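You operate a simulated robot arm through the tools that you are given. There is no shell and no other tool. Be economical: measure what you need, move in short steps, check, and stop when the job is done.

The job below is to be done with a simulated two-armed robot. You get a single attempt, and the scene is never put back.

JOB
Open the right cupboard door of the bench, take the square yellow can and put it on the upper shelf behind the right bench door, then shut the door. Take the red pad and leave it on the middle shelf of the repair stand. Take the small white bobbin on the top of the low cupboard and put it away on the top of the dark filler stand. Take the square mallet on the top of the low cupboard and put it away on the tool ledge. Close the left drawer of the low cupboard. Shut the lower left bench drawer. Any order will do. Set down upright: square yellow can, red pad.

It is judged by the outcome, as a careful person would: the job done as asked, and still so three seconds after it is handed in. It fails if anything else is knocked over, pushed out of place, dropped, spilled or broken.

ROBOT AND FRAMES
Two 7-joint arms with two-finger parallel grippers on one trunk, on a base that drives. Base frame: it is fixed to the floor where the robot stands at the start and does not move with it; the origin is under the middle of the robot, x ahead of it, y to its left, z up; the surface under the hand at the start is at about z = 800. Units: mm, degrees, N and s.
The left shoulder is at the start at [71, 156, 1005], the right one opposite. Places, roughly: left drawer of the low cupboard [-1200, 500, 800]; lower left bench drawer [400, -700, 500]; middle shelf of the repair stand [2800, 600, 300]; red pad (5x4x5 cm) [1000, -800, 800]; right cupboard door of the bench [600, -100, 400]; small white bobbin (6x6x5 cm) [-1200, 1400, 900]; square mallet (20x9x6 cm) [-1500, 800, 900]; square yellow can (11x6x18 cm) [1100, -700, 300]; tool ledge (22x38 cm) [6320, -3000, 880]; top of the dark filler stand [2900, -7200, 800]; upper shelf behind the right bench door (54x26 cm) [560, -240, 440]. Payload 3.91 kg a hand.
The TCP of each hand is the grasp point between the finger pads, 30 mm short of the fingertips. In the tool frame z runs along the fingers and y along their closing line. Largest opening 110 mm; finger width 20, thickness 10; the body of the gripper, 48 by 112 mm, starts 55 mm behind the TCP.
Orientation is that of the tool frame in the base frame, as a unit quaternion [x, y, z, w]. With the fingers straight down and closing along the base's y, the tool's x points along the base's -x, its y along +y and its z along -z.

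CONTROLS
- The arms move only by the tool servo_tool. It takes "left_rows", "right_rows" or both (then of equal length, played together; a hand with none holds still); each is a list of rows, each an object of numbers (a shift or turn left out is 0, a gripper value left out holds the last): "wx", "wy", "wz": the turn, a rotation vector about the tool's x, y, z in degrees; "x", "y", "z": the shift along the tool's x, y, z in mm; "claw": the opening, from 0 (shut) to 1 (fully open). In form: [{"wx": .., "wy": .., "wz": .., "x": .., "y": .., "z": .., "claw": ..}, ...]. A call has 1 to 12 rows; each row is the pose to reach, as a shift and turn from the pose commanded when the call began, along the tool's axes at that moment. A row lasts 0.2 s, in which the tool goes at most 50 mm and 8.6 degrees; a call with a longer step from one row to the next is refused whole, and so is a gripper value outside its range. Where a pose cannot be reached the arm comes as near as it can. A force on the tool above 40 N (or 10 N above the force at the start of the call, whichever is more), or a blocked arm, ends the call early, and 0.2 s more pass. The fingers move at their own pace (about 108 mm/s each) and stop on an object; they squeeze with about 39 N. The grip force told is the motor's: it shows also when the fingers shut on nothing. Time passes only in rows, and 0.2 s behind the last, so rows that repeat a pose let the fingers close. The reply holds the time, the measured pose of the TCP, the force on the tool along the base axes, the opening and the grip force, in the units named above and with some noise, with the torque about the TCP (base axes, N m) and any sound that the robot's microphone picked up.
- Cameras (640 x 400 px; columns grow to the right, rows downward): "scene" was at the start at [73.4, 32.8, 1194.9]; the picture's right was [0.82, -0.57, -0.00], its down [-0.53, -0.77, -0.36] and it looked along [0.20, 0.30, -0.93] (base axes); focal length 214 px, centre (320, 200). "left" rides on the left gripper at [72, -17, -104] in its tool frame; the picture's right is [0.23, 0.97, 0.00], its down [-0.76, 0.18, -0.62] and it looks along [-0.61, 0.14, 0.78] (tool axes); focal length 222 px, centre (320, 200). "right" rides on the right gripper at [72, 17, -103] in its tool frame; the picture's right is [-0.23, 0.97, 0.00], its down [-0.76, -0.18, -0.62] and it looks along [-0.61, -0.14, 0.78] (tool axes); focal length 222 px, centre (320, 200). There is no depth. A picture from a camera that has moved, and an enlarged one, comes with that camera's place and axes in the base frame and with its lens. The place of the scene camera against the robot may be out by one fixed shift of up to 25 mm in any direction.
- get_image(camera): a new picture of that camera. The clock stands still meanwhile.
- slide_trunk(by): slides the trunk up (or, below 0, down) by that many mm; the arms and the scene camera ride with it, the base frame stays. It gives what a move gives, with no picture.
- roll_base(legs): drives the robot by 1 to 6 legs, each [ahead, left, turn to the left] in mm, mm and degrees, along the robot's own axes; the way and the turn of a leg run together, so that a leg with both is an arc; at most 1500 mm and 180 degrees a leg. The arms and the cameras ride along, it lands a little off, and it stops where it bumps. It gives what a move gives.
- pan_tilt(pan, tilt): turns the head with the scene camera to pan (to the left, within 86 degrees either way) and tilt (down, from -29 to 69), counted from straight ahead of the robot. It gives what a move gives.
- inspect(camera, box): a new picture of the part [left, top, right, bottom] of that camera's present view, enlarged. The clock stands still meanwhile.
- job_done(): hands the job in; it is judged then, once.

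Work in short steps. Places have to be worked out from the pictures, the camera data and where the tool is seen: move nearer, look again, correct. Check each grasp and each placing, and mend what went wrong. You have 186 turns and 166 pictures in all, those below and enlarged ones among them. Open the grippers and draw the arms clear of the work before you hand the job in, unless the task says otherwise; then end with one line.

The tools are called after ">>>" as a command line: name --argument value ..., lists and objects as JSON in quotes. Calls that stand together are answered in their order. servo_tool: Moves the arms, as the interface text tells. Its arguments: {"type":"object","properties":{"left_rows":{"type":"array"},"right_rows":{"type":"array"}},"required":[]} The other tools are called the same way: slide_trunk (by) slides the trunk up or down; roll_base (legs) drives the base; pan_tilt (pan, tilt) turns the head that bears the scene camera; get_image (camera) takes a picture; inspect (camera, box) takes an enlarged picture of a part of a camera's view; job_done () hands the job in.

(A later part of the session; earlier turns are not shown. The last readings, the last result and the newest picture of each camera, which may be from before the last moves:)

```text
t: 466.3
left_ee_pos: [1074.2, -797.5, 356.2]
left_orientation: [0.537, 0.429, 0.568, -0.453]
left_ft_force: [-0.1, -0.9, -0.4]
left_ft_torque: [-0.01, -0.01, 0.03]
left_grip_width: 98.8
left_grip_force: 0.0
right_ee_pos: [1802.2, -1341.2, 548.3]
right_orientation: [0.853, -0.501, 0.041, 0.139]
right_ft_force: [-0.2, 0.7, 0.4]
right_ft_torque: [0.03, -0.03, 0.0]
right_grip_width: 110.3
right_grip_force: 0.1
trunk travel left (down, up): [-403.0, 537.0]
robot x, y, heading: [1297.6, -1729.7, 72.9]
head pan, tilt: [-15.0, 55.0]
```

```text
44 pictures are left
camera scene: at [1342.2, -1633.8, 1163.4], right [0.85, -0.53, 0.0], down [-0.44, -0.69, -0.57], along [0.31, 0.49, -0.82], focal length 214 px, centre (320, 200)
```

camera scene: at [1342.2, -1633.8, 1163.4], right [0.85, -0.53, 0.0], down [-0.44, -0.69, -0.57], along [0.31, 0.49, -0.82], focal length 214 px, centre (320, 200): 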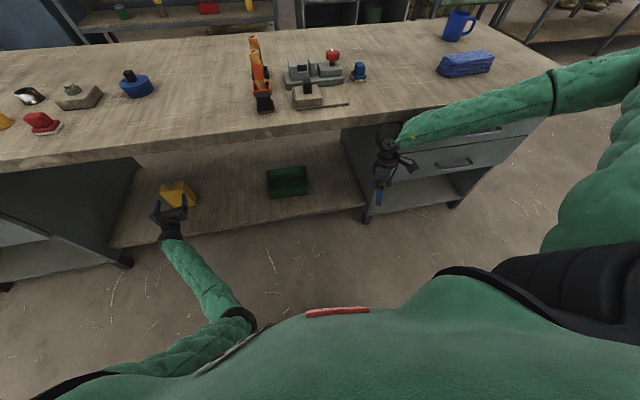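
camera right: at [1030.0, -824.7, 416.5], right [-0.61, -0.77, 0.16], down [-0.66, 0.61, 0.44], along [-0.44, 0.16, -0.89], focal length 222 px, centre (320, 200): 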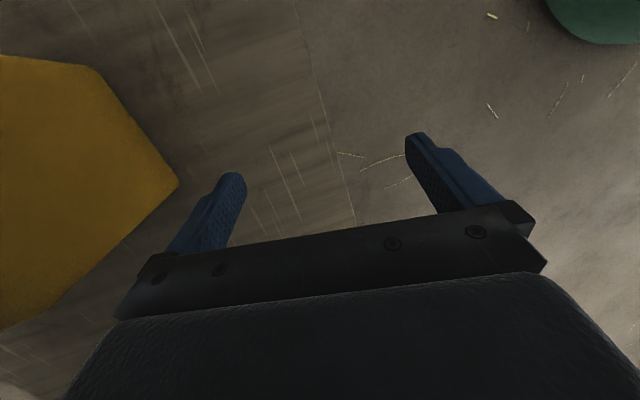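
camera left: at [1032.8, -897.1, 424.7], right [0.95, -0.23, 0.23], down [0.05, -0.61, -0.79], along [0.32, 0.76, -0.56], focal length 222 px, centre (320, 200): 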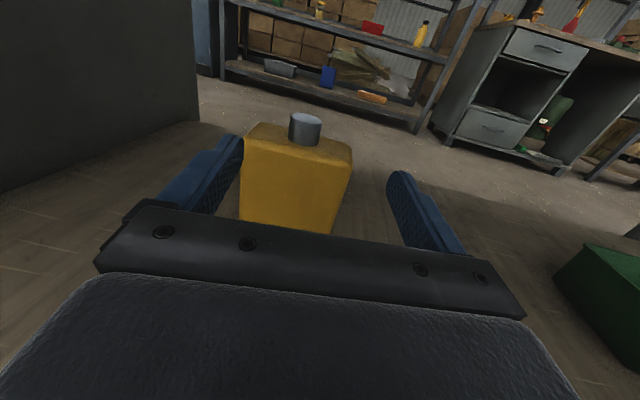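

The right wrist is up against the bench edge. I back off 150 mm, lift the right hand high above bench level, then come forward again.

>>> roll_base --legs '[[-150, 0, 0]]'

>>> servo_tool --right_rows '[{"x": 10, "z": -42}, {"x": 20, "z": -84}, {"x": 30, "z": -126}, {"x": 40, "z": -168}, {"x": 50, "z": -210}, {"x": 60, "z": -252}, {"x": 70, "z": -294}, {"x": 80, "z": -336}, {"x": 90, "z": -378}, {"x": 100, "z": -420}, {"x": 110, "z": -462}, {"x": 110, "z": -480}]'

>>> roll_base --legs '[[255, 0, 0]]'

>>> get_image --camera "left"

```text
t: 467.7
left_ee_pos: [1030.0, -940.4, 357.1]
left_orientation: [0.536, 0.428, 0.569, -0.453]
left_ft_force: [-0.5, 0.3, 0.4]
left_ft_torque: [-0.04, -0.02, 0.0]
left_grip_width: 99.0
left_grip_force: 0.2
right_ee_pos: [1757.3, -1483.1, 548.9]
right_orientation: [0.853, -0.501, 0.041, 0.139]
right_ft_force: [0.1, 0.1, 0.1]
right_ft_torque: [0.0, 0.01, 0.0]
right_grip_width: 110.0
right_grip_force: 0.0
trunk travel left (down, up): [-403.0, 537.0]
robot x, y, heading: [1251.2, -1871.5, 72.8]
head pan, tilt: [-15.0, 55.0]
```

```text
t: 470.3
left_ee_pos: [1029.0, -940.3, 357.5]
left_orientation: [0.535, 0.429, 0.569, -0.453]
left_ft_force: [-0.3, -0.4, -0.1]
left_ft_torque: [-0.02, 0.02, -0.01]
left_grip_width: 98.9
left_grip_force: 0.1
right_ee_pos: [1796.4, -1448.6, 1023.9]
right_orientation: [0.85, -0.508, 0.039, 0.137]
right_ft_force: [-0.2, -0.2, 0.9]
right_ft_torque: [-0.01, -0.05, 0.03]
right_grip_width: 109.8
right_grip_force: 0.0
right hand out of reach, approached as far as the arm can: row 1, 2, 3, 4, 5, 6, 7, 8, 9, 10, 11, 12
trunk travel left (down, up): [-403.0, 537.0]
robot x, y, heading: [1250.3, -1870.5, 72.8]
head pan, tilt: [-15.0, 55.0]
```

```text
t: 472.1
left_ee_pos: [1105.5, -691.8, 355.8]
left_orientation: [0.537, 0.429, 0.569, -0.452]
left_ft_force: [0.9, 0.2, -0.3]
left_ft_torque: [0.01, -0.02, 0.0]
left_grip_width: 99.0
left_grip_force: 0.0
right_ee_pos: [1876.3, -1197.7, 1021.7]
right_orientation: [0.849, -0.508, 0.04, 0.138]
right_ft_force: [-0.1, 0.7, 0.2]
right_ft_torque: [0.01, 0.0, -0.01]
right_grip_width: 109.9
right_grip_force: 0.0
trunk travel left (down, up): [-403.0, 537.0]
robot x, y, heading: [1328.4, -1623.1, 72.8]
head pan, tilt: [-15.0, 55.0]
```

```text
43 pictures are left
camera left: at [1065.7, -791.8, 424.1], right [0.95, -0.23, 0.23], down [0.05, -0.61, -0.79], along [0.32, 0.76, -0.56], focal length 222 px, centre (320, 200)
```

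left: 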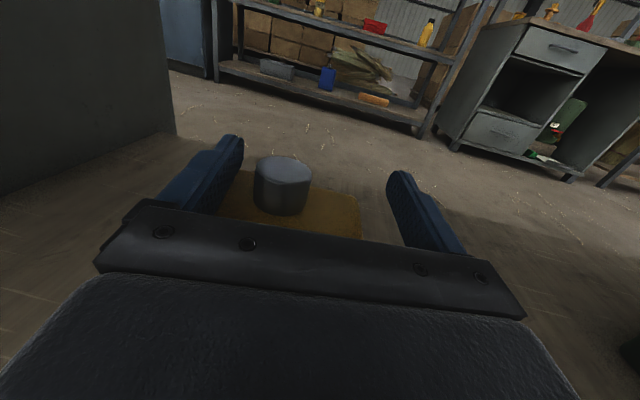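

The cap sits between the fingers, 20 mm left of centre. I centre on it and close.

>>> servo_tool --left_rows '[{"y": -10, "x": -3}, {"y": -20, "x": -6, "z": 7}, {"y": -20, "x": -6, "z": 14}, {"y": -20, "x": -6, "z": 14, "claw": 0}, {"y": -20, "x": -6, "z": 14, "claw": 0}, {"y": -20, "x": -6, "z": 14, "claw": 0}, {"y": -20, "x": -6, "z": 14, "claw": 0}]'

>>> get_image --camera "left"

```text
t: 473.8
left_ee_pos: [1089.2, -674.9, 354.2]
left_orientation: [0.535, 0.428, 0.569, -0.454]
left_ft_force: [-7.9, 9.8, 22.8]
left_ft_torque: [-0.1, 0.31, -0.12]
left_grip_width: 30.8
left_grip_force: 38.5
right_ee_pos: [1876.1, -1199.8, 1022.2]
right_orientation: [0.85, -0.508, 0.039, 0.138]
right_ft_force: [-0.3, 0.5, -0.3]
right_ft_torque: [-0.01, 0.01, -0.04]
right_grip_width: 109.9
right_grip_force: 0.1
trunk travel left (down, up): [-403.0, 537.0]
robot x, y, heading: [1331.3, -1623.6, 72.8]
head pan, tilt: [-15.0, 55.0]
```

```text
42 pictures are left
camera left: at [1049.0, -774.1, 421.5], right [0.95, -0.23, 0.23], down [0.05, -0.6, -0.8], along [0.32, 0.76, -0.56], focal length 222 px, centre (320, 200)
```

left: 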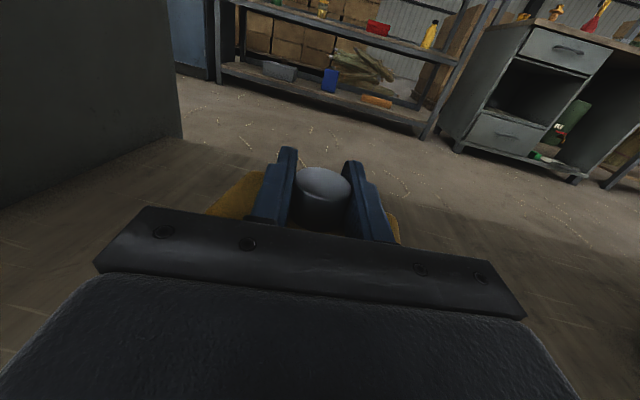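

The cap is gripped (30.8 mm). I lift 40 mm gently.

>>> servo_tool --left_rows '[{"x": 5}, {"x": 12}, {"x": 20}, {"x": 30}, {"x": 40}, {"x": 40}]'

>>> get_image --camera "scene"

```text
t: 475.1
left_ee_pos: [1090.3, -676.6, 389.5]
left_orientation: [0.537, 0.429, 0.568, -0.452]
left_ft_force: [-0.5, -0.5, -7.8]
left_ft_torque: [0.03, 0.01, -0.02]
left_grip_width: 30.5
left_grip_force: 38.7
right_ee_pos: [1876.0, -1197.6, 1021.9]
right_orientation: [0.849, -0.508, 0.039, 0.137]
right_ft_force: [0.0, 0.2, 0.4]
right_ft_torque: [0.04, 0.0, -0.02]
right_grip_width: 110.1
right_grip_force: 0.0
trunk travel left (down, up): [-403.0, 537.0]
robot x, y, heading: [1329.4, -1628.7, 72.6]
head pan, tilt: [-15.0, 55.0]
```

```text
41 pictures are left
camera scene: at [1374.5, -1528.0, 1163.3], right [0.85, -0.53, 0.0], down [-0.44, -0.69, -0.57], along [0.31, 0.48, -0.82], focal length 214 px, centre (320, 200)
```

scene: 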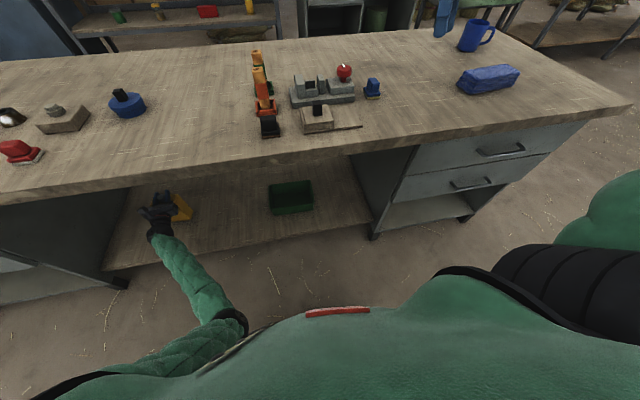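

The can hangs upright (≈0.8 kg). I back out of the bay, level the right hand, and raise the trunk for taking the red pad.

>>> roll_base --legs '[[-350, 0, 0]]'

>>> servo_tool --right_rows '[{"wx": 1, "wy": -2.6, "wz": 7.5}, {"wx": 2, "wy": -5.3, "wz": 15}, {"wx": 3, "wy": -7.9, "wz": 22.4}, {"wx": 3.9, "wy": -10.5, "wz": 29.9}, {"wx": 4.9, "wy": -13.2, "wz": 37.4}, {"wx": 5.9, "wy": -15.8, "wz": 44.9}, {"wx": 5.9, "wy": -15.8, "wz": 44.9}]'

>>> slide_trunk --by 200

>>> roll_base --legs '[[0, 0, 37], [330, 137, 0]]'

>>> get_image --camera "right"

```text
t: 477.4
left_ee_pos: [988.0, -1010.8, 389.6]
left_orientation: [0.537, 0.428, 0.57, -0.451]
left_ft_force: [0.3, 0.1, -7.0]
left_ft_torque: [0.05, -0.01, 0.0]
left_grip_width: 30.6
left_grip_force: 38.4
right_ee_pos: [1771.2, -1536.4, 1021.4]
right_orientation: [0.849, -0.509, 0.04, 0.138]
right_ft_force: [0.1, 0.1, 0.2]
right_ft_torque: [0.02, -0.03, 0.01]
right_grip_width: 109.9
right_grip_force: 0.0
trunk travel left (down, up): [-403.0, 537.0]
robot x, y, heading: [1226.8, -1958.5, 72.7]
head pan, tilt: [-15.0, 55.0]
```

```text
t: 479.0
left_ee_pos: [988.1, -1011.9, 390.4]
left_orientation: [0.537, 0.429, 0.569, -0.452]
left_ft_force: [-0.6, 0.2, -7.8]
left_ft_torque: [0.07, -0.02, -0.01]
left_grip_width: 30.6
left_grip_force: 39.7
right_ee_pos: [1772.5, -1535.1, 1020.8]
right_orientation: [-0.594, 0.804, 0.001, 0.0]
right_ft_force: [0.0, -0.2, 1.1]
right_ft_torque: [0.0, -0.01, -0.01]
right_grip_width: 110.5
right_grip_force: 0.0
trunk travel left (down, up): [-403.0, 537.0]
robot x, y, heading: [1224.0, -1961.1, 72.7]
head pan, tilt: [-15.0, 55.0]
```

```text
t: 481.2
left_ee_pos: [988.3, -1011.2, 590.1]
left_orientation: [0.537, 0.429, 0.568, -0.452]
left_ft_force: [0.0, 0.7, -8.1]
left_ft_torque: [0.04, -0.01, -0.03]
left_grip_width: 30.9
left_grip_force: 38.8
right_ee_pos: [1772.7, -1536.7, 1221.1]
right_orientation: [-0.594, 0.805, 0.0, -0.001]
right_ft_force: [0.3, -0.9, 0.9]
right_ft_torque: [0.01, -0.02, 0.01]
right_grip_width: 109.9
right_grip_force: 0.0
trunk travel left (down, up): [-603.0, 337.0]
robot x, y, heading: [1224.3, -1961.9, 72.3]
head pan, tilt: [-15.0, 55.0]
```

```text
t: 485.2
left_ee_pos: [229.7, -1074.3, 589.9]
left_orientation: [-0.376, -0.577, -0.398, 0.607]
left_ft_force: [0.2, 0.6, -9.6]
left_ft_torque: [0.1, 0.03, -0.02]
left_grip_width: 30.6
left_grip_force: 39.4
right_ee_pos: [1170.0, -1028.7, 1221.5]
right_orientation: [0.816, -0.577, 0.001, 0.0]
right_ft_force: [-0.4, 0.6, 0.2]
right_ft_torque: [-0.03, -0.02, 0.0]
right_grip_width: 110.1
right_grip_force: 0.0
trunk travel left (down, up): [-603.0, 337.0]
robot x, y, heading: [988.3, -1698.7, 109.1]
head pan, tilt: [-15.0, 55.0]
```

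```text
40 pictures are left
camera right: at [1180.3, -1102.6, 1324.5], right [-0.99, -0.11, 0.0], down [-0.09, 0.78, 0.62], along [-0.07, 0.62, -0.78], focal length 222 px, centre (320, 200)
```

right: 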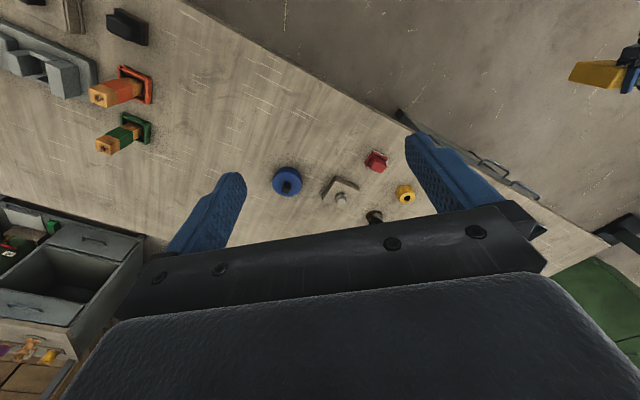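

Pad seen near (1010, −848). I drive 120 mm closer, move the right hand above it and lower to z≈1000 for a close look.

>>> roll_base --legs '[[120, 0, 0]]'

>>> servo_tool --right_rows '[{"x": -17, "y": 15, "z": 36}, {"x": -34, "y": 30, "z": 72}, {"x": -52, "y": 45, "z": 108}, {"x": -69, "y": 60, "z": 144}, {"x": -87, "y": 76, "z": 180}, {"x": -104, "y": 91, "z": 220}, {"x": -104, "y": 91, "z": 240}]'

>>> get_image --camera "right"

```text
t: 486.5
left_ee_pos: [190.0, -960.3, 589.8]
left_orientation: [-0.376, -0.577, -0.398, 0.606]
left_ft_force: [-0.1, 0.2, -8.7]
left_ft_torque: [0.09, 0.06, -0.03]
left_grip_width: 30.6
left_grip_force: 38.8
right_ee_pos: [1131.1, -914.1, 1221.4]
right_orientation: [0.817, -0.577, 0.001, 0.0]
right_ft_force: [-0.1, 0.3, -0.3]
right_ft_torque: [-0.05, 0.0, -0.01]
right_grip_width: 110.1
right_grip_force: 0.1
trunk travel left (down, up): [-603.0, 337.0]
robot x, y, heading: [945.8, -1585.9, 109.1]
head pan, tilt: [-15.0, 55.0]
```

```text
t: 488.1
left_ee_pos: [189.8, -961.6, 590.0]
left_orientation: [-0.377, -0.576, -0.399, 0.606]
left_ft_force: [0.0, 0.3, -8.2]
left_ft_torque: [0.01, 0.01, 0.01]
left_grip_width: 30.6
left_grip_force: 39.1
right_ee_pos: [1012.0, -846.6, 981.1]
right_orientation: [0.817, -0.577, 0.001, 0.001]
right_ft_force: [0.1, 0.0, -0.1]
right_ft_torque: [0.01, -0.02, -0.02]
right_grip_width: 110.3
right_grip_force: 0.1
trunk travel left (down, up): [-603.0, 337.0]
robot x, y, heading: [948.9, -1582.1, 109.1]
head pan, tilt: [-15.0, 55.0]
```

```text
39 pictures are left
camera right: at [1021.5, -921.7, 1084.5], right [-0.99, -0.11, 0.0], down [-0.09, 0.78, 0.62], along [-0.07, 0.62, -0.78], focal length 222 px, centre (320, 200)
```

right: 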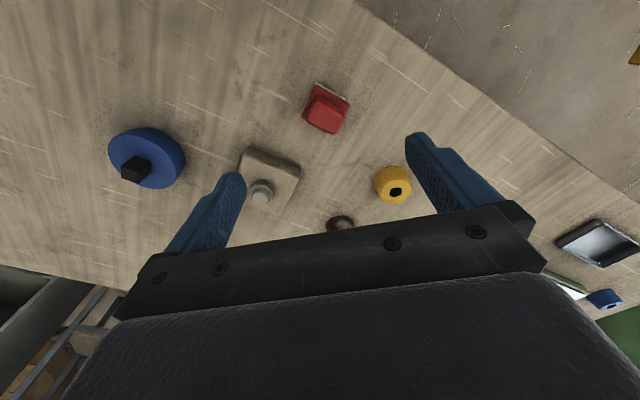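

Pad centred under the hand; its sides run −17°. I yaw the tool 37° right to square up and lower to TCP z≈838.

>>> servo_tool --right_rows '[{"wz": 7.5, "y": 5, "z": 10}, {"wz": 15, "y": 5, "z": 20}, {"wz": 22.5, "y": 5, "z": 30}, {"wz": 30, "y": 5, "z": 40}, {"wz": 37.5, "y": 5, "z": 55}, {"wz": 37.5, "y": 5, "z": 60}]'

>>> get_image --camera "right"

```text
t: 489.5
left_ee_pos: [190.0, -961.9, 590.4]
left_orientation: [-0.375, -0.576, -0.398, 0.607]
left_ft_force: [-0.8, 0.1, -8.2]
left_ft_torque: [0.02, 0.05, 0.0]
left_grip_width: 30.6
left_grip_force: 38.9
right_ee_pos: [1007.7, -850.4, 920.9]
right_orientation: [-0.587, 0.81, -0.001, 0.0]
right_ft_force: [0.2, 0.4, -0.2]
right_ft_torque: [-0.03, -0.03, -0.02]
right_grip_width: 110.1
right_grip_force: 0.1
trunk travel left (down, up): [-603.0, 337.0]
robot x, y, heading: [950.0, -1584.1, 109.1]
head pan, tilt: [-15.0, 55.0]
```

```text
38 pictures are left
camera right: at [970.1, -913.9, 1024.7], right [-0.86, 0.52, 0.0], down [0.4, 0.67, 0.62], along [0.32, 0.53, -0.78], focal length 222 px, centre (320, 200)
```

right: 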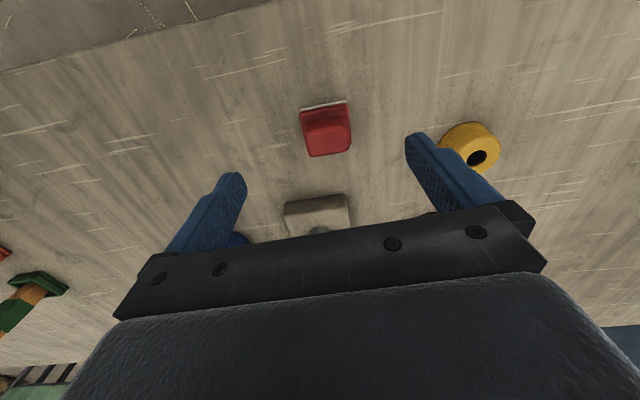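

Squared up. I lower to z≈838 and close on the pad.

>>> servo_tool --right_rows '[{"y": 5, "z": 25}, {"y": 5, "z": 50}, {"y": 5, "z": 70}, {"y": 5, "z": 82}, {"y": 5, "z": 82, "claw": 0}, {"y": 5, "z": 82, "claw": 0}, {"y": 5, "z": 82, "claw": 0}, {"y": 5, "z": 82, "claw": 0}, {"y": 5, "z": 82, "claw": 0}]'

>>> get_image --camera "right"

```text
t: 491.5
left_ee_pos: [189.5, -960.5, 589.4]
left_orientation: [-0.376, -0.575, -0.399, 0.607]
left_ft_force: [0.8, -1.2, -8.3]
left_ft_torque: [0.05, -0.03, -0.01]
left_grip_width: 30.5
left_grip_force: 38.9
right_ee_pos: [1001.8, -849.1, 838.2]
right_orientation: [-0.588, 0.809, -0.001, 0.001]
right_ft_force: [0.5, 0.7, 0.2]
right_ft_torque: [0.02, 0.0, 0.02]
right_grip_width: 44.9
right_grip_force: 39.0
trunk travel left (down, up): [-603.0, 337.0]
robot x, y, heading: [948.7, -1583.8, 109.2]
head pan, tilt: [-15.0, 55.0]
```

```text
37 pictures are left
camera right: at [964.5, -913.0, 941.9], right [-0.86, 0.52, 0.0], down [0.4, 0.67, 0.62], along [0.32, 0.53, -0.78], focal length 222 px, centre (320, 200)
```

right: 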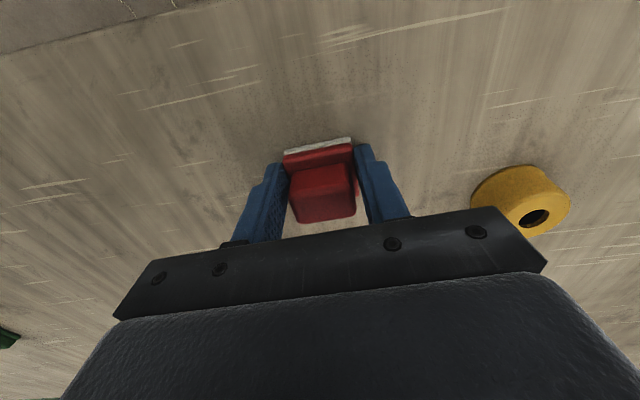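

The pad is gripped from above, but for the stand's shelf compartment the hand should be near-horizontal. So I release it again, lift, and tilt the right hand to point forward (25° down) behind the pad.

>>> servo_tool --right_rows '[{"claw": 0.8}, {"claw": 1}, {"claw": 1}, {"z": -30}, {"z": -65}, {"z": -100}]'

>>> servo_tool --right_rows '[{"wy": -8.2, "x": 10}, {"wy": -16.4, "x": 20}, {"wy": -24.6, "x": 30}, {"wy": -32.8, "x": 40}, {"wy": -41, "x": 50}, {"wy": -49.2, "x": 60}, {"wy": -57.4, "x": 70}, {"wy": -65.6, "x": 80}, {"wy": -68, "x": 80}]'

>>> get_image --camera "right"

```text
t: 492.9
left_ee_pos: [190.9, -960.9, 589.9]
left_orientation: [-0.376, -0.576, -0.398, 0.607]
left_ft_force: [-0.4, -0.2, -7.3]
left_ft_torque: [0.03, 0.03, 0.01]
left_grip_width: 30.9
left_grip_force: 39.0
right_ee_pos: [1002.9, -848.9, 940.0]
right_orientation: [-0.588, 0.809, -0.001, 0.0]
right_ft_force: [-0.1, -0.3, 0.8]
right_ft_torque: [0.01, 0.03, -0.03]
right_grip_width: 109.7
right_grip_force: 0.1
trunk travel left (down, up): [-603.0, 337.0]
robot x, y, heading: [947.8, -1586.1, 109.1]
head pan, tilt: [-15.0, 55.0]
```

```text
t: 494.9
left_ee_pos: [191.7, -961.5, 591.4]
left_orientation: [-0.376, -0.575, -0.399, 0.607]
left_ft_force: [0.0, 0.2, -7.6]
left_ft_torque: [0.03, -0.01, 0.02]
left_grip_width: 30.7
left_grip_force: 39.3
right_ee_pos: [976.7, -925.5, 941.9]
right_orientation: [-0.487, 0.671, 0.329, 0.452]
right_ft_force: [0.0, 0.3, -0.1]
right_ft_torque: [-0.01, 0.03, 0.0]
right_grip_width: 109.9
right_grip_force: 0.0
trunk travel left (down, up): [-603.0, 337.0]
robot x, y, heading: [944.0, -1585.9, 109.2]
head pan, tilt: [-15.0, 55.0]
```

```text
36 pictures are left
camera right: at [924.9, -1037.4, 912.9], right [-0.9, 0.38, 0.21], down [0.08, -0.34, 0.94], along [0.43, 0.86, 0.27], focal length 222 px, centre (320, 200)
```

right: 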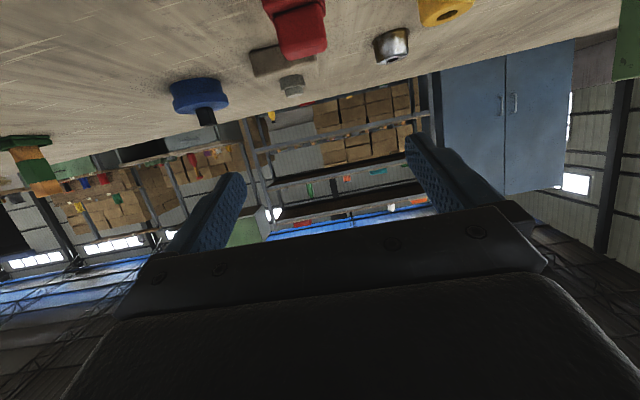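

Orientation reached. I lower the hand behind the pad, slide forward around it and close.

>>> servo_tool --right_rows '[{"z": 12, "x": 26}, {"z": 24, "x": 52}, {"z": 36, "x": 78}, {"z": 48, "x": 104}, {"z": 71, "x": 95}, {"z": 94, "x": 85}, {"z": 117, "x": 76}, {"z": 117, "x": 76, "claw": 0}, {"z": 117, "x": 76, "claw": 0}, {"z": 117, "x": 76, "claw": 0}, {"z": 117, "x": 76, "claw": 0}]'

>>> get_image --camera "right"

```text
t: 497.3
left_ee_pos: [190.2, -961.0, 589.7]
left_orientation: [-0.376, -0.576, -0.399, 0.607]
left_ft_force: [-0.3, -0.1, -9.4]
left_ft_torque: [0.03, 0.02, 0.01]
left_grip_width: 30.7
left_grip_force: 38.7
right_ee_pos: [1001.3, -847.2, 825.6]
right_orientation: [-0.488, 0.67, 0.328, 0.453]
right_ft_force: [-0.1, 0.6, 0.9]
right_ft_torque: [-0.02, 0.01, -0.01]
right_grip_width: 45.5
right_grip_force: 38.9
trunk travel left (down, up): [-603.0, 337.0]
robot x, y, heading: [947.4, -1584.6, 109.1]
head pan, tilt: [-15.0, 55.0]
```

```text
35 pictures are left
camera right: at [948.7, -958.9, 796.6], right [-0.9, 0.38, 0.21], down [0.08, -0.33, 0.94], along [0.43, 0.86, 0.27], focal length 222 px, centre (320, 200)
```

right: 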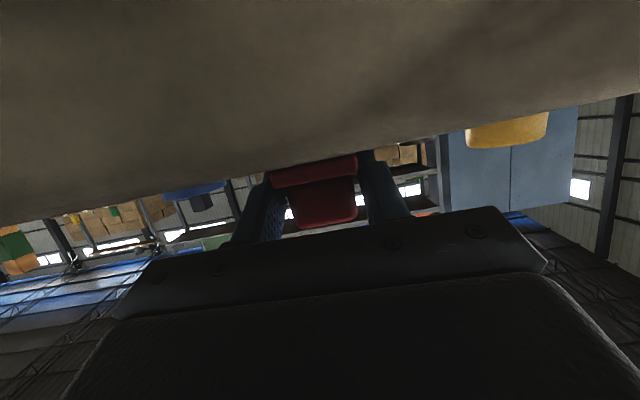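

Pad gripped with the hand nearly horizontal. I lift it, then drive round the near end of the bench toward the left side (turning so both loads stay clear).

>>> servo_tool --right_rows '[{"x": -15, "z": -6}, {"x": -40, "z": -16}, {"x": -70, "z": -28}, {"x": -105, "z": -42}, {"x": -139, "z": -56}]'

>>> roll_base --legs '[[-200, 0, 0], [0, 0, 51], [1460, -131, 0], [0, 0, -100], [1281, 740, 0]]'

>>> pan_tilt --pan -30 --tilt 35

>>> get_image --camera "scene"

```text
t: 498.5
left_ee_pos: [190.2, -961.8, 590.4]
left_orientation: [-0.375, -0.575, -0.399, 0.608]
left_ft_force: [0.4, -0.2, -8.1]
left_ft_torque: [0.06, 0.0, -0.02]
left_grip_width: 30.4
left_grip_force: 38.8
right_ee_pos: [1002.8, -847.3, 975.4]
right_orientation: [-0.488, 0.67, 0.329, 0.453]
right_ft_force: [-0.5, 0.0, -0.2]
right_ft_torque: [-0.05, -0.01, -0.01]
right_grip_width: 45.1
right_grip_force: 38.1
trunk travel left (down, up): [-603.0, 337.0]
robot x, y, heading: [945.7, -1581.7, 108.8]
head pan, tilt: [-15.0, 55.0]
```

```text
t: 502.2
left_ee_pos: [45.5, -1912.9, 586.9]
left_orientation: [-0.112, -0.679, -0.123, 0.715]
left_ft_force: [-0.2, 0.7, -8.0]
left_ft_torque: [-0.01, 0.04, 0.01]
left_grip_width: 30.7
left_grip_force: 39.1
right_ee_pos: [499.1, -1238.0, 975.8]
right_orientation: [0.719, -0.413, -0.484, -0.279]
right_ft_force: [0.1, 0.7, -0.8]
right_ft_torque: [-0.02, -0.03, 0.03]
right_grip_width: 45.4
right_grip_force: 38.8
trunk travel left (down, up): [-603.0, 337.0]
robot x, y, heading: [1014.7, -1771.9, 157.4]
head pan, tilt: [-15.0, 55.0]
stopped in leg 2: the force on the tool passed its limit at 63 N (the readings are from after the stop); the commanded pose is now the measured one
```

```text
t: 503.0
left_ee_pos: [45.0, -1912.7, 589.8]
left_orientation: [-0.112, -0.678, -0.122, 0.716]
left_ft_force: [0.4, 1.0, -8.9]
left_ft_torque: [0.02, 0.04, -0.02]
left_grip_width: 30.6
left_grip_force: 39.1
right_ee_pos: [500.2, -1240.1, 976.1]
right_orientation: [0.72, -0.412, -0.485, -0.278]
right_ft_force: [0.3, 0.4, -0.7]
right_ft_torque: [0.01, 0.0, 0.0]
right_grip_width: 45.7
right_grip_force: 38.9
trunk travel left (down, up): [-603.0, 337.0]
robot x, y, heading: [1012.2, -1768.7, 157.4]
head pan, tilt: [-30.0, 35.0]
```

```text
34 pictures are left
camera scene: at [901.8, -1695.4, 1391.5], right [0.79, 0.61, 0.0], down [0.35, -0.46, -0.82], along [-0.5, 0.65, -0.57], focal length 214 px, centre (320, 200)
```

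scene: 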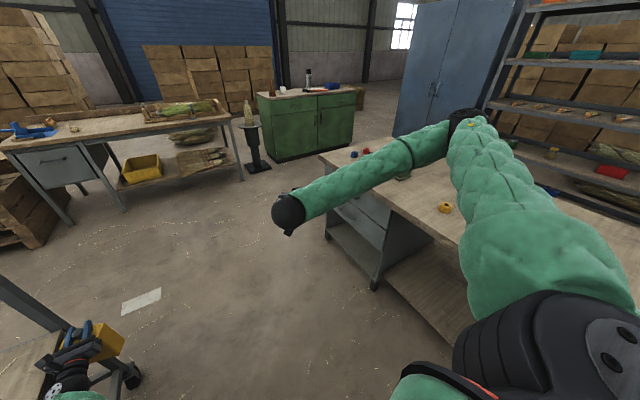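

The can brushed the cart on the left while turning; it is still held. I turn back a little, shift toward the bench, and then continue round.

>>> roll_base --legs '[[0, 0, -8], [0, -200, 0], [1455, 319, 0], [0, 0, -89], [1281, 740, 0]]'

>>> pan_tilt --pan 0 --tilt 35

>>> get_image --camera "scene"

```text
t: 522.8
left_ee_pos: [-273.4, 1311.8, 588.8]
left_orientation: [0.586, 0.359, 0.622, -0.376]
left_ft_force: [0.1, 0.5, -8.6]
left_ft_torque: [0.05, -0.02, 0.0]
left_grip_width: 30.9
left_grip_force: 39.5
right_ee_pos: [326.7, 765.4, 976.0]
right_orientation: [-0.158, 0.814, 0.106, 0.549]
right_ft_force: [0.6, 0.8, -0.9]
right_ft_torque: [0.01, 0.0, -0.01]
right_grip_width: 45.4
right_grip_force: 38.8
trunk travel left (down, up): [-603.0, 337.0]
robot x, y, heading: [-274.4, 336.8, 58.9]
head pan, tilt: [-30.0, 35.0]
```

```text
t: 523.8
left_ee_pos: [-274.1, 1312.3, 588.9]
left_orientation: [0.586, 0.359, 0.621, -0.376]
left_ft_force: [-0.2, 0.1, -8.2]
left_ft_torque: [0.03, -0.04, 0.01]
left_grip_width: 31.0
left_grip_force: 38.7
right_ee_pos: [327.1, 764.7, 975.4]
right_orientation: [-0.159, 0.814, 0.106, 0.548]
right_ft_force: [0.4, 0.7, -1.2]
right_ft_torque: [0.0, 0.02, 0.0]
right_grip_width: 45.3
right_grip_force: 38.9
trunk travel left (down, up): [-603.0, 337.0]
robot x, y, heading: [-272.3, 337.1, 59.3]
head pan, tilt: [0.0, 35.0]
```

```text
33 pictures are left
camera scene: at [-211.1, 442.5, 1391.5], right [0.86, -0.51, 0.0], down [-0.3, -0.49, -0.82], along [0.42, 0.7, -0.57], focal length 214 px, centre (320, 200)
```

scene: 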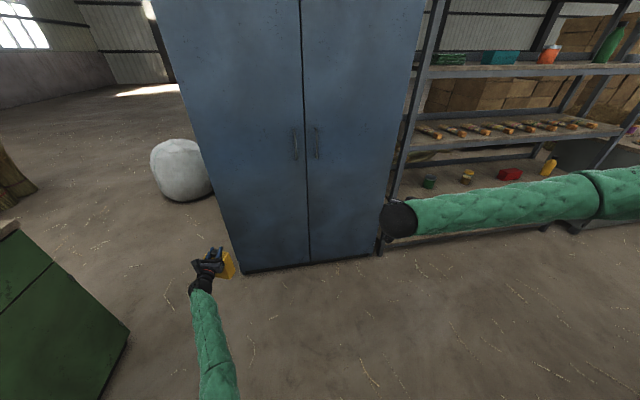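

Everything held. The cabinet and shelves are parallel to the bench (lane ≈ 1.25 m). I turn to heading 109° and strafe down the lane to the repair stand.

>>> roll_base --legs '[[159, -280, 0], [0, 0, 50], [-51, -386, 0], [-910, -1128, 0], [-471, -584, 0]]'

>>> pan_tilt --pan -35 --tilt 35

>>> get_image --camera "scene"

```text
t: 540.7
left_ee_pos: [1741.7, 254.6, 590.1]
left_orientation: [-0.376, -0.575, -0.401, 0.606]
left_ft_force: [-0.2, 0.4, -7.5]
left_ft_torque: [-0.03, 0.01, 0.02]
left_grip_width: 30.8
left_grip_force: 39.6
right_ee_pos: [2546.1, 371.8, 976.2]
right_orientation: [-0.491, 0.668, 0.331, 0.45]
right_ft_force: [0.2, 0.3, -1.7]
right_ft_torque: [-0.05, 0.03, 0.02]
right_grip_width: 45.3
right_grip_force: 39.3
trunk travel left (down, up): [-603.0, 337.0]
robot x, y, heading: [2497.4, -365.7, 109.6]
head pan, tilt: [0.0, 35.0]
```

```text
t: 541.7
left_ee_pos: [1742.6, 255.3, 589.1]
left_orientation: [-0.377, -0.575, -0.401, 0.605]
left_ft_force: [-0.3, 0.5, -8.7]
left_ft_torque: [0.01, 0.0, 0.04]
left_grip_width: 30.6
left_grip_force: 39.7
right_ee_pos: [2546.7, 372.1, 974.4]
right_orientation: [-0.492, 0.668, 0.331, 0.45]
right_ft_force: [-0.1, -0.3, -1.4]
right_ft_torque: [-0.04, 0.0, -0.01]
right_grip_width: 45.7
right_grip_force: 39.2
trunk travel left (down, up): [-603.0, 337.0]
robot x, y, heading: [2496.5, -367.4, 109.6]
head pan, tilt: [-35.0, 35.0]
```

```text
32 pictures are left
camera scene: at [2493.3, -244.5, 1391.6], right [0.96, -0.26, 0.0], down [-0.15, -0.55, -0.82], along [0.22, 0.79, -0.57], focal length 214 px, centre (320, 200)
```

scene: 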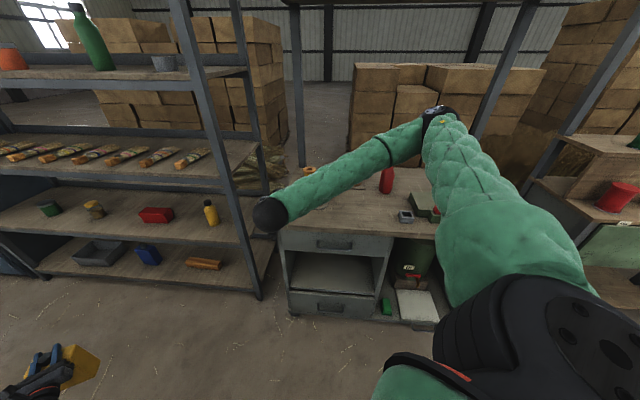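

The repair stand's middle compartment (opening z ≈300–600) is ahead-right. I raise the left hand a bit, lower the trunk 300 mm, shift right, and lower the right hand before the opening.

>>> servo_tool --left_rows '[{"x": 30}, {"x": 60}, {"x": 90}, {"x": 120}, {"x": 150}]'

>>> roll_base --legs '[[-121, -160, 0]]'

>>> slide_trunk --by -300

>>> servo_tool --right_rows '[{"x": 40, "z": 16}, {"x": 80, "z": 32}, {"x": 120, "z": 48}, {"x": 160, "z": 64}, {"x": 200, "z": 80}, {"x": 240, "z": 96}, {"x": 270, "z": 108}, {"x": 288, "z": 116}]'

>>> get_image --camera "right"

>>> get_image --camera "scene"

```text
t: 542.9
left_ee_pos: [1745.4, 246.8, 741.4]
left_orientation: [-0.376, -0.575, -0.402, 0.605]
left_ft_force: [0.2, -0.6, -9.2]
left_ft_torque: [0.03, 0.02, -0.02]
left_grip_width: 30.8
left_grip_force: 38.9
right_ee_pos: [2545.2, 372.1, 975.7]
right_orientation: [-0.491, 0.669, 0.33, 0.451]
right_ft_force: [-0.4, 0.1, -0.3]
right_ft_torque: [-0.02, 0.03, -0.01]
right_grip_width: 45.4
right_grip_force: 38.7
trunk travel left (down, up): [-603.0, 337.0]
robot x, y, heading: [2495.0, -363.7, 109.9]
head pan, tilt: [-35.0, 35.0]
```

```text
t: 544.5
left_ee_pos: [1938.4, 187.1, 742.7]
left_orientation: [-0.376, -0.575, -0.4, 0.606]
left_ft_force: [0.5, -0.3, -7.9]
left_ft_torque: [-0.02, -0.02, 0.02]
left_grip_width: 30.5
left_grip_force: 39.1
right_ee_pos: [2738.6, 313.0, 975.7]
right_orientation: [-0.491, 0.668, 0.331, 0.45]
right_ft_force: [0.2, 0.2, -0.7]
right_ft_torque: [-0.01, 0.0, 0.01]
right_grip_width: 45.5
right_grip_force: 38.8
trunk travel left (down, up): [-603.0, 337.0]
robot x, y, heading: [2691.2, -424.2, 109.6]
head pan, tilt: [-35.0, 35.0]
```

```text
t: 546.8
left_ee_pos: [1937.5, 187.2, 490.6]
left_orientation: [-0.376, -0.575, -0.402, 0.605]
left_ft_force: [0.7, 0.9, -7.1]
left_ft_torque: [-0.02, 0.0, 0.01]
left_grip_width: 30.7
left_grip_force: 38.6
right_ee_pos: [2738.7, 316.0, 734.3]
right_orientation: [-0.484, 0.667, 0.339, 0.453]
right_ft_force: [-2.4, -4.2, 20.8]
right_ft_torque: [0.26, -0.24, -0.06]
right_grip_width: 45.7
right_grip_force: 39.5
trunk travel left (down, up): [-352.0, 588.0]
robot x, y, heading: [2692.3, -420.9, 109.5]
head pan, tilt: [-35.0, 35.0]
stopped: the force on the tool passed its limit at 81 N (the readings are from after the stop); the commanded pose is now the measured one
```

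```text
t: 547.0
left_ee_pos: [1937.8, 188.6, 487.5]
left_orientation: [-0.376, -0.577, -0.402, 0.604]
left_ft_force: [0.8, 0.8, -7.6]
left_ft_torque: [0.03, -0.03, 0.0]
left_grip_width: 30.7
left_grip_force: 38.9
right_ee_pos: [2738.7, 316.6, 733.9]
right_orientation: [-0.48, 0.666, 0.345, 0.456]
right_ft_force: [1.6, -2.5, 24.0]
right_ft_torque: [0.18, -0.4, -0.03]
right_grip_width: 45.5
right_grip_force: 39.2
trunk travel left (down, up): [-352.0, 588.0]
robot x, y, heading: [2688.7, -424.1, 109.6]
head pan, tilt: [-35.0, 35.0]
stopped in row 1 (right hand): the force on the tool passed its limit at 92 N (the readings are from after the stop); the commanded pose is now the measured one
```

```text
31 pictures are left
camera right: at [2684.7, 206.0, 702.2], right [-0.9, 0.37, 0.23], down [0.09, -0.37, 0.93], along [0.43, 0.85, 0.3], focal length 222 px, centre (320, 200)
```

right: 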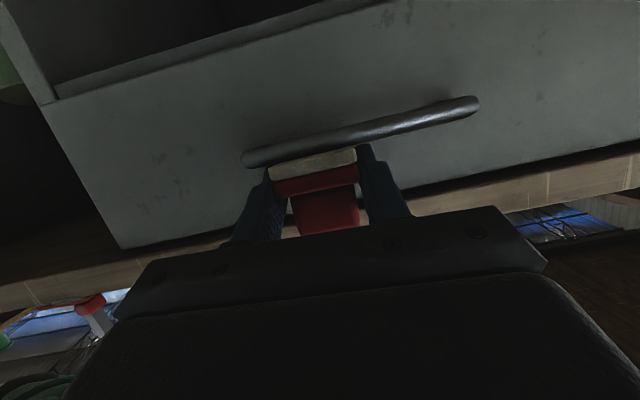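

```text
30 pictures are left
camera scene: at [2686.3, -304.3, 1140.3], right [0.96, -0.27, 0.0], down [-0.15, -0.55, -0.82], along [0.22, 0.79, -0.57], focal length 214 px, centre (320, 200)
```

scene: 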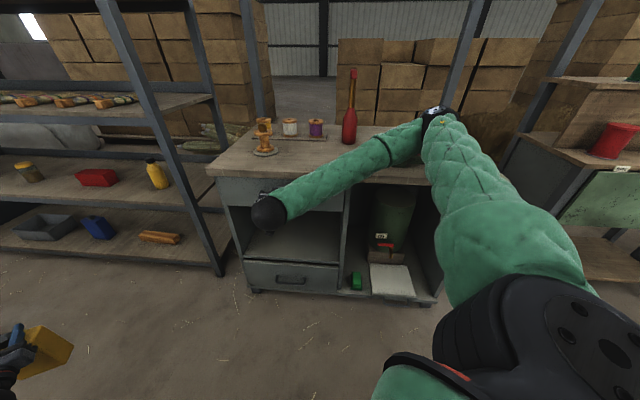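

The pad came down on the upper drawer's handle: the front is nearer than I judged. I lift off 25 mm, pull the hand back 110 mm and check the pad.

>>> servo_tool --right_rows '[{"x": -12, "z": -5}, {"x": -23, "z": -10}, {"x": -9, "z": -46}, {"x": 5, "z": -82}, {"x": 18, "z": -112}, {"x": 18, "z": -112}]'

>>> servo_tool --right_rows '[{"x": 37, "z": 15}, {"x": 74, "z": 30}, {"x": 111, "z": 45}, {"x": 148, "z": 60}, {"x": 185, "z": 75}, {"x": 222, "z": 90}, {"x": 259, "z": 105}, {"x": 296, "z": 120}, {"x": 320, "z": 130}]'

>>> get_image --camera "right"

```text
t: 548.5
left_ee_pos: [1939.1, 188.5, 488.8]
left_orientation: [-0.377, -0.576, -0.402, 0.604]
left_ft_force: [-0.6, 1.5, -7.8]
left_ft_torque: [0.02, 0.03, 0.02]
left_grip_width: 30.6
left_grip_force: 38.6
right_ee_pos: [2704.2, 212.8, 753.3]
right_orientation: [-0.481, 0.667, 0.342, 0.455]
right_ft_force: [0.5, -0.2, -0.5]
right_ft_torque: [-0.03, 0.02, 0.02]
right_grip_width: 45.7
right_grip_force: 39.0
trunk travel left (down, up): [-352.0, 588.0]
robot x, y, heading: [2688.7, -419.6, 109.5]
head pan, tilt: [-35.0, 35.0]
```

```text
t: 550.5
left_ee_pos: [1937.7, 184.1, 496.3]
left_orientation: [-0.373, -0.574, -0.406, 0.606]
left_ft_force: [-0.7, 0.6, -7.3]
left_ft_torque: [0.0, 0.01, 0.02]
left_grip_width: 30.7
left_grip_force: 39.0
right_ee_pos: [2699.0, 222.2, 425.5]
right_orientation: [-0.476, 0.664, 0.348, 0.46]
right_ft_force: [-0.6, 0.4, -0.6]
right_ft_torque: [0.02, 0.01, -0.02]
right_grip_width: 45.3
right_grip_force: 39.3
trunk travel left (down, up): [-352.0, 588.0]
robot x, y, heading: [2690.9, -423.2, 109.6]
head pan, tilt: [-35.0, 35.0]
```

```text
29 pictures are left
camera right: at [2647.0, 111.9, 391.0], right [-0.9, 0.37, 0.24], down [0.09, -0.38, 0.92], along [0.43, 0.85, 0.31], focal length 222 px, centre (320, 200)
```

right: 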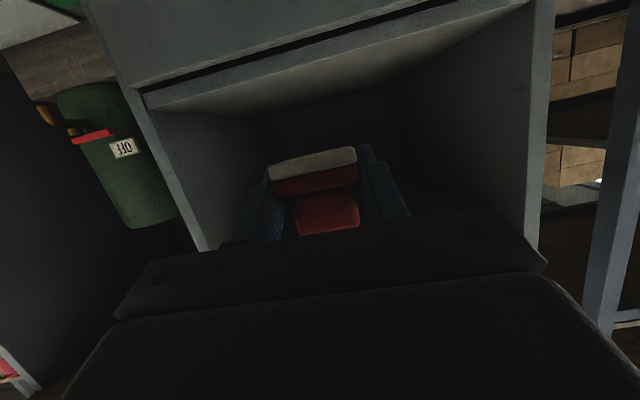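

I can see straight into the compartment; floor ≈ z 325. I move the pad forward 260 mm into it at z≈425, then lower in guarded steps.

>>> servo_tool --right_rows '[{"x": -16, "z": 41}, {"x": -33, "z": 82}, {"x": -50, "z": 123}, {"x": -66, "z": 163}, {"x": -83, "z": 204}, {"x": -99, "z": 245}, {"x": -75, "z": 255}, {"x": -58, "z": 262}, {"x": -49, "z": 266}, {"x": -42, "z": 269}, {"x": -35, "z": 272}, {"x": -28, "z": 275}]'

>>> get_image --camera "right"

```text
t: 553.2
left_ee_pos: [1963.0, 180.3, 516.6]
left_orientation: [-0.386, -0.561, -0.397, 0.615]
left_ft_force: [-1.0, -0.4, -10.0]
left_ft_torque: [0.03, 0.06, -0.09]
left_grip_width: 30.2
left_grip_force: 39.1
right_ee_pos: [2776.5, 469.2, 341.8]
right_orientation: [-0.47, 0.679, 0.349, 0.442]
right_ft_force: [4.8, 14.8, 36.2]
right_ft_torque: [0.98, -1.33, 0.45]
right_grip_width: 45.4
right_grip_force: 39.0
right hand out of reach, approached as far as the arm can: row 6, 7, 8, 9, 10, 11, 12
trunk travel left (down, up): [-352.0, 588.0]
robot x, y, heading: [2686.0, -437.0, 109.2]
head pan, tilt: [-35.0, 35.0]
stopped in row 12 (right hand): the arm was blocked; the commanded pose is now the measured one
```

```text
28 pictures are left
camera right: at [2720.8, 358.3, 313.0], right [-0.88, 0.38, 0.27], down [0.12, -0.36, 0.92], along [0.45, 0.85, 0.27], focal length 222 px, centre (320, 200)
```

right: 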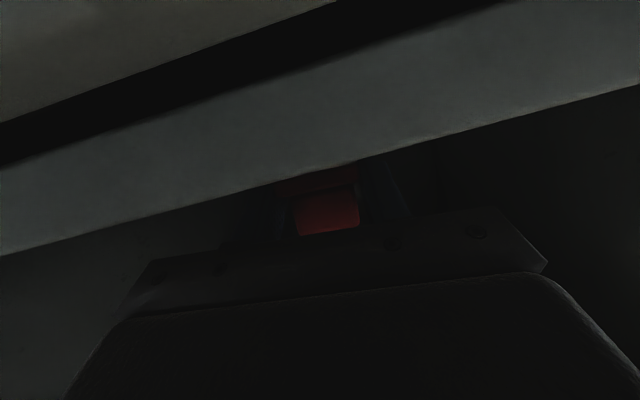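

The pad has reached the compartment floor with some pressure. I ease up 5 mm and read the force.

>>> servo_tool --right_rows '[{"x": -5, "z": -2}, {"x": -5, "z": -2}]'

```text
t: 553.6
left_ee_pos: [1969.7, 179.5, 523.9]
left_orientation: [-0.392, -0.557, -0.392, 0.619]
left_ft_force: [0.4, 0.7, -8.7]
left_ft_torque: [0.09, -0.08, -0.01]
left_grip_width: 30.7
left_grip_force: 38.7
right_ee_pos: [2772.5, 473.9, 342.4]
right_orientation: [-0.462, 0.684, 0.358, 0.436]
right_ft_force: [34.4, 22.5, 88.9]
right_ft_torque: [1.87, -3.6, 0.03]
right_grip_width: 45.4
right_grip_force: 39.2
right hand out of reach, approached as far as the arm can: row 1
trunk travel left (down, up): [-352.0, 588.0]
robot x, y, heading: [2683.6, -447.5, 109.0]
head pan, tilt: [-35.0, 35.0]
stopped in row 1 (right hand): the force on the tool passed its limit at 61 N (the readings are from after the stop); the commanded pose is now the measured one
```

Pressure rose and the robot leans — the arm is loaded. I raise the trunk 30 mm to relieve it and look.

>>> slide_trunk --by 25

>>> get_image --camera "scene"

```text
t: 554.0
left_ee_pos: [1965.9, 172.8, 525.5]
left_orientation: [-0.393, -0.558, -0.389, 0.618]
left_ft_force: [-1.2, 0.7, -8.0]
left_ft_torque: [-0.02, 0.0, -0.01]
left_grip_width: 30.8
left_grip_force: 39.0
right_ee_pos: [2770.1, 467.0, 342.8]
right_orientation: [-0.464, 0.684, 0.357, 0.435]
right_ft_force: [-2.2, -2.7, 21.7]
right_ft_torque: [0.27, -0.61, -0.33]
right_grip_width: 45.7
right_grip_force: 39.0
trunk travel left (down, up): [-359.0, 581.0]
robot x, y, heading: [2676.6, -448.6, 109.2]
head pan, tilt: [-35.0, 35.0]
stopped: the force on the tool passed its limit at 138 N (the readings are from after the stop); the commanded pose is now the measured one
```

```text
27 pictures are left
camera scene: at [2672.1, -345.6, 1148.9], right [0.96, -0.27, 0.0], down [-0.15, -0.54, -0.83], along [0.23, 0.8, -0.56], focal length 214 px, centre (320, 200)
```

scene: 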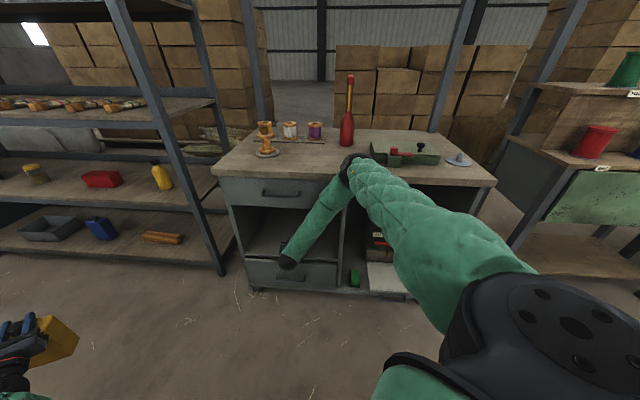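

The elbow is touching the stand's front edge, but the pad is inside and supported by the floor (upward 22 N). I open the fingers and look.

>>> servo_tool --right_rows '[{"claw": 0.5}, {"claw": 0.8}, {"claw": 1}, {"claw": 1}]'

>>> get_image --camera "right"

```text
t: 554.5
left_ee_pos: [1965.1, 173.7, 524.6]
left_orientation: [-0.394, -0.559, -0.389, 0.618]
left_ft_force: [-0.2, -0.2, -7.7]
left_ft_torque: [0.02, -0.04, -0.02]
left_grip_width: 30.5
left_grip_force: 39.6
right_ee_pos: [2768.2, 468.6, 343.8]
right_orientation: [-0.463, 0.684, 0.358, 0.435]
right_ft_force: [-15.4, -3.9, 22.2]
right_ft_torque: [0.1, -0.64, -0.21]
right_grip_width: 80.9
right_grip_force: 0.0
trunk travel left (down, up): [-359.0, 581.0]
robot x, y, heading: [2681.6, -448.5, 109.3]
head pan, tilt: [-35.0, 35.0]
stopped in row 2 (right hand): the force on the tool passed its limit at 93 N (the readings are from after the stop); the commanded pose is now the measured one
```

```text
26 pictures are left
camera right: at [2711.1, 358.2, 316.1], right [-0.88, 0.38, 0.3], down [0.15, -0.37, 0.92], along [0.46, 0.85, 0.26], focal length 222 px, centre (320, 200)
```

right: 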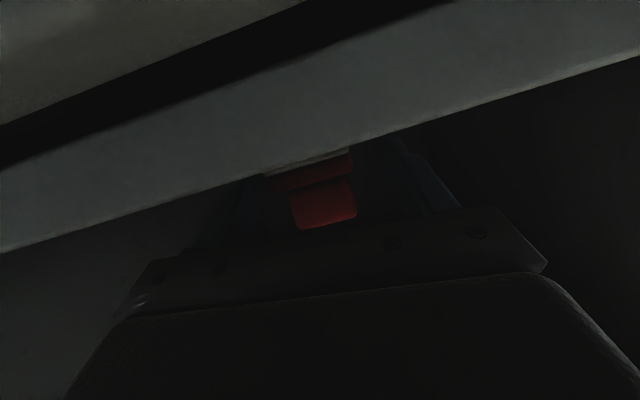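

The pad stands free on the shelf. I withdraw the hand straight back along its axis.

>>> servo_tool --right_rows '[{"z": -15, "claw": 0.9}, {"z": -35}, {"z": -60}, {"z": -90}, {"z": -120}, {"z": -150}]'

>>> get_image --camera "right"

```text
t: 554.9
left_ee_pos: [1965.4, 174.1, 523.0]
left_orientation: [-0.395, -0.56, -0.389, 0.616]
left_ft_force: [0.2, -0.7, -8.1]
left_ft_torque: [0.01, -0.04, 0.01]
left_grip_width: 30.7
left_grip_force: 38.9
right_ee_pos: [2765.6, 469.8, 345.9]
right_orientation: [-0.462, 0.686, 0.358, 0.434]
right_ft_force: [-3.8, -1.9, 7.1]
right_ft_torque: [0.04, -0.26, -0.18]
right_grip_width: 96.6
right_grip_force: 0.0
right hand out of reach, approached as far as the arm can: row 1
trunk travel left (down, up): [-359.0, 581.0]
robot x, y, heading: [2678.1, -449.1, 109.0]
head pan, tilt: [-35.0, 35.0]
stopped in row 1 (right hand): the force on the tool passed its limit at 48 N (the readings are from after the stop); the commanded pose is now the measured one
```

```text
25 pictures are left
camera right: at [2709.9, 358.7, 317.0], right [-0.88, 0.38, 0.3], down [0.15, -0.37, 0.92], along [0.46, 0.85, 0.26], focal length 222 px, centre (320, 200)
```

right: 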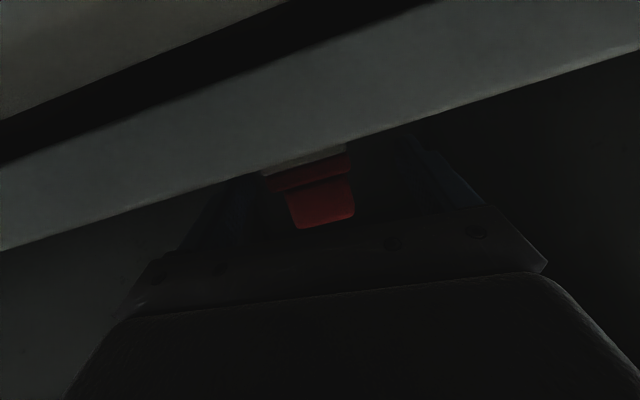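

The arm is jammed by its elbow at the stand's edge, so I back the base straight away from the stand by 60 mm.

>>> roll_base --legs '[[-47, 37, 0]]'

>>> servo_tool --right_rows '[{"z": -15}, {"z": -35}, {"z": -60}, {"z": -90}, {"z": -120}, {"z": -150}]'

>>> get_image --camera "right"

```text
t: 555.6
left_ee_pos: [1964.5, 169.0, 517.6]
left_orientation: [-0.398, -0.56, -0.386, 0.616]
left_ft_force: [0.2, 0.1, -8.8]
left_ft_torque: [0.01, -0.04, 0.01]
left_grip_width: 30.7
left_grip_force: 39.0
right_ee_pos: [2764.5, 470.1, 344.2]
right_orientation: [-0.459, 0.683, 0.36, 0.439]
right_ft_force: [0.1, -5.4, 12.1]
right_ft_torque: [-0.04, -0.66, -0.39]
right_grip_width: 99.3
right_grip_force: 0.4
trunk travel left (down, up): [-359.0, 581.0]
robot x, y, heading: [2675.2, -459.6, 109.3]
head pan, tilt: [-35.0, 35.0]
stopped in leg 1: the force on the tool passed its limit at 100 N (the readings are from after the stop); the commanded pose is now the measured one
```

```text
t: 557.0
left_ee_pos: [1963.8, 171.1, 519.2]
left_orientation: [-0.4, -0.56, -0.384, 0.616]
left_ft_force: [-0.1, 0.3, -8.2]
left_ft_torque: [0.02, -0.02, 0.0]
left_grip_width: 30.3
left_grip_force: 39.2
right_ee_pos: [2724.4, 339.0, 394.5]
right_orientation: [-0.46, 0.686, 0.358, 0.437]
right_ft_force: [0.4, 0.4, 0.7]
right_ft_torque: [-0.02, 0.04, 0.01]
right_grip_width: 98.8
right_grip_force: 0.1
right hand out of reach, approached as far as the arm can: row 1, 2, 3
trunk travel left (down, up): [-359.0, 581.0]
robot x, y, heading: [2673.0, -458.5, 109.0]
head pan, tilt: [-35.0, 35.0]
```

```text
24 pictures are left
camera right: at [2668.3, 228.0, 365.4], right [-0.87, 0.38, 0.3], down [0.15, -0.37, 0.92], along [0.46, 0.85, 0.27], focal length 222 px, centre (320, 200)
```

right: 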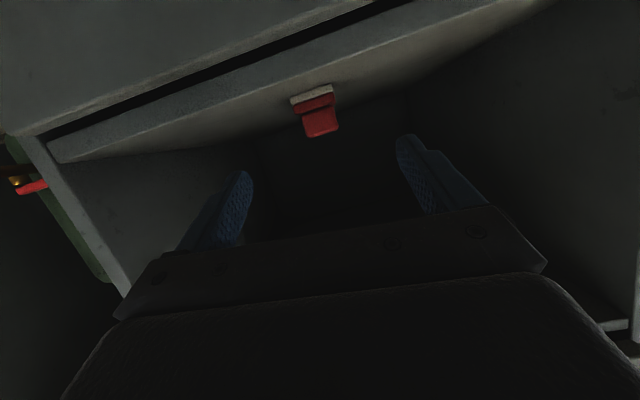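

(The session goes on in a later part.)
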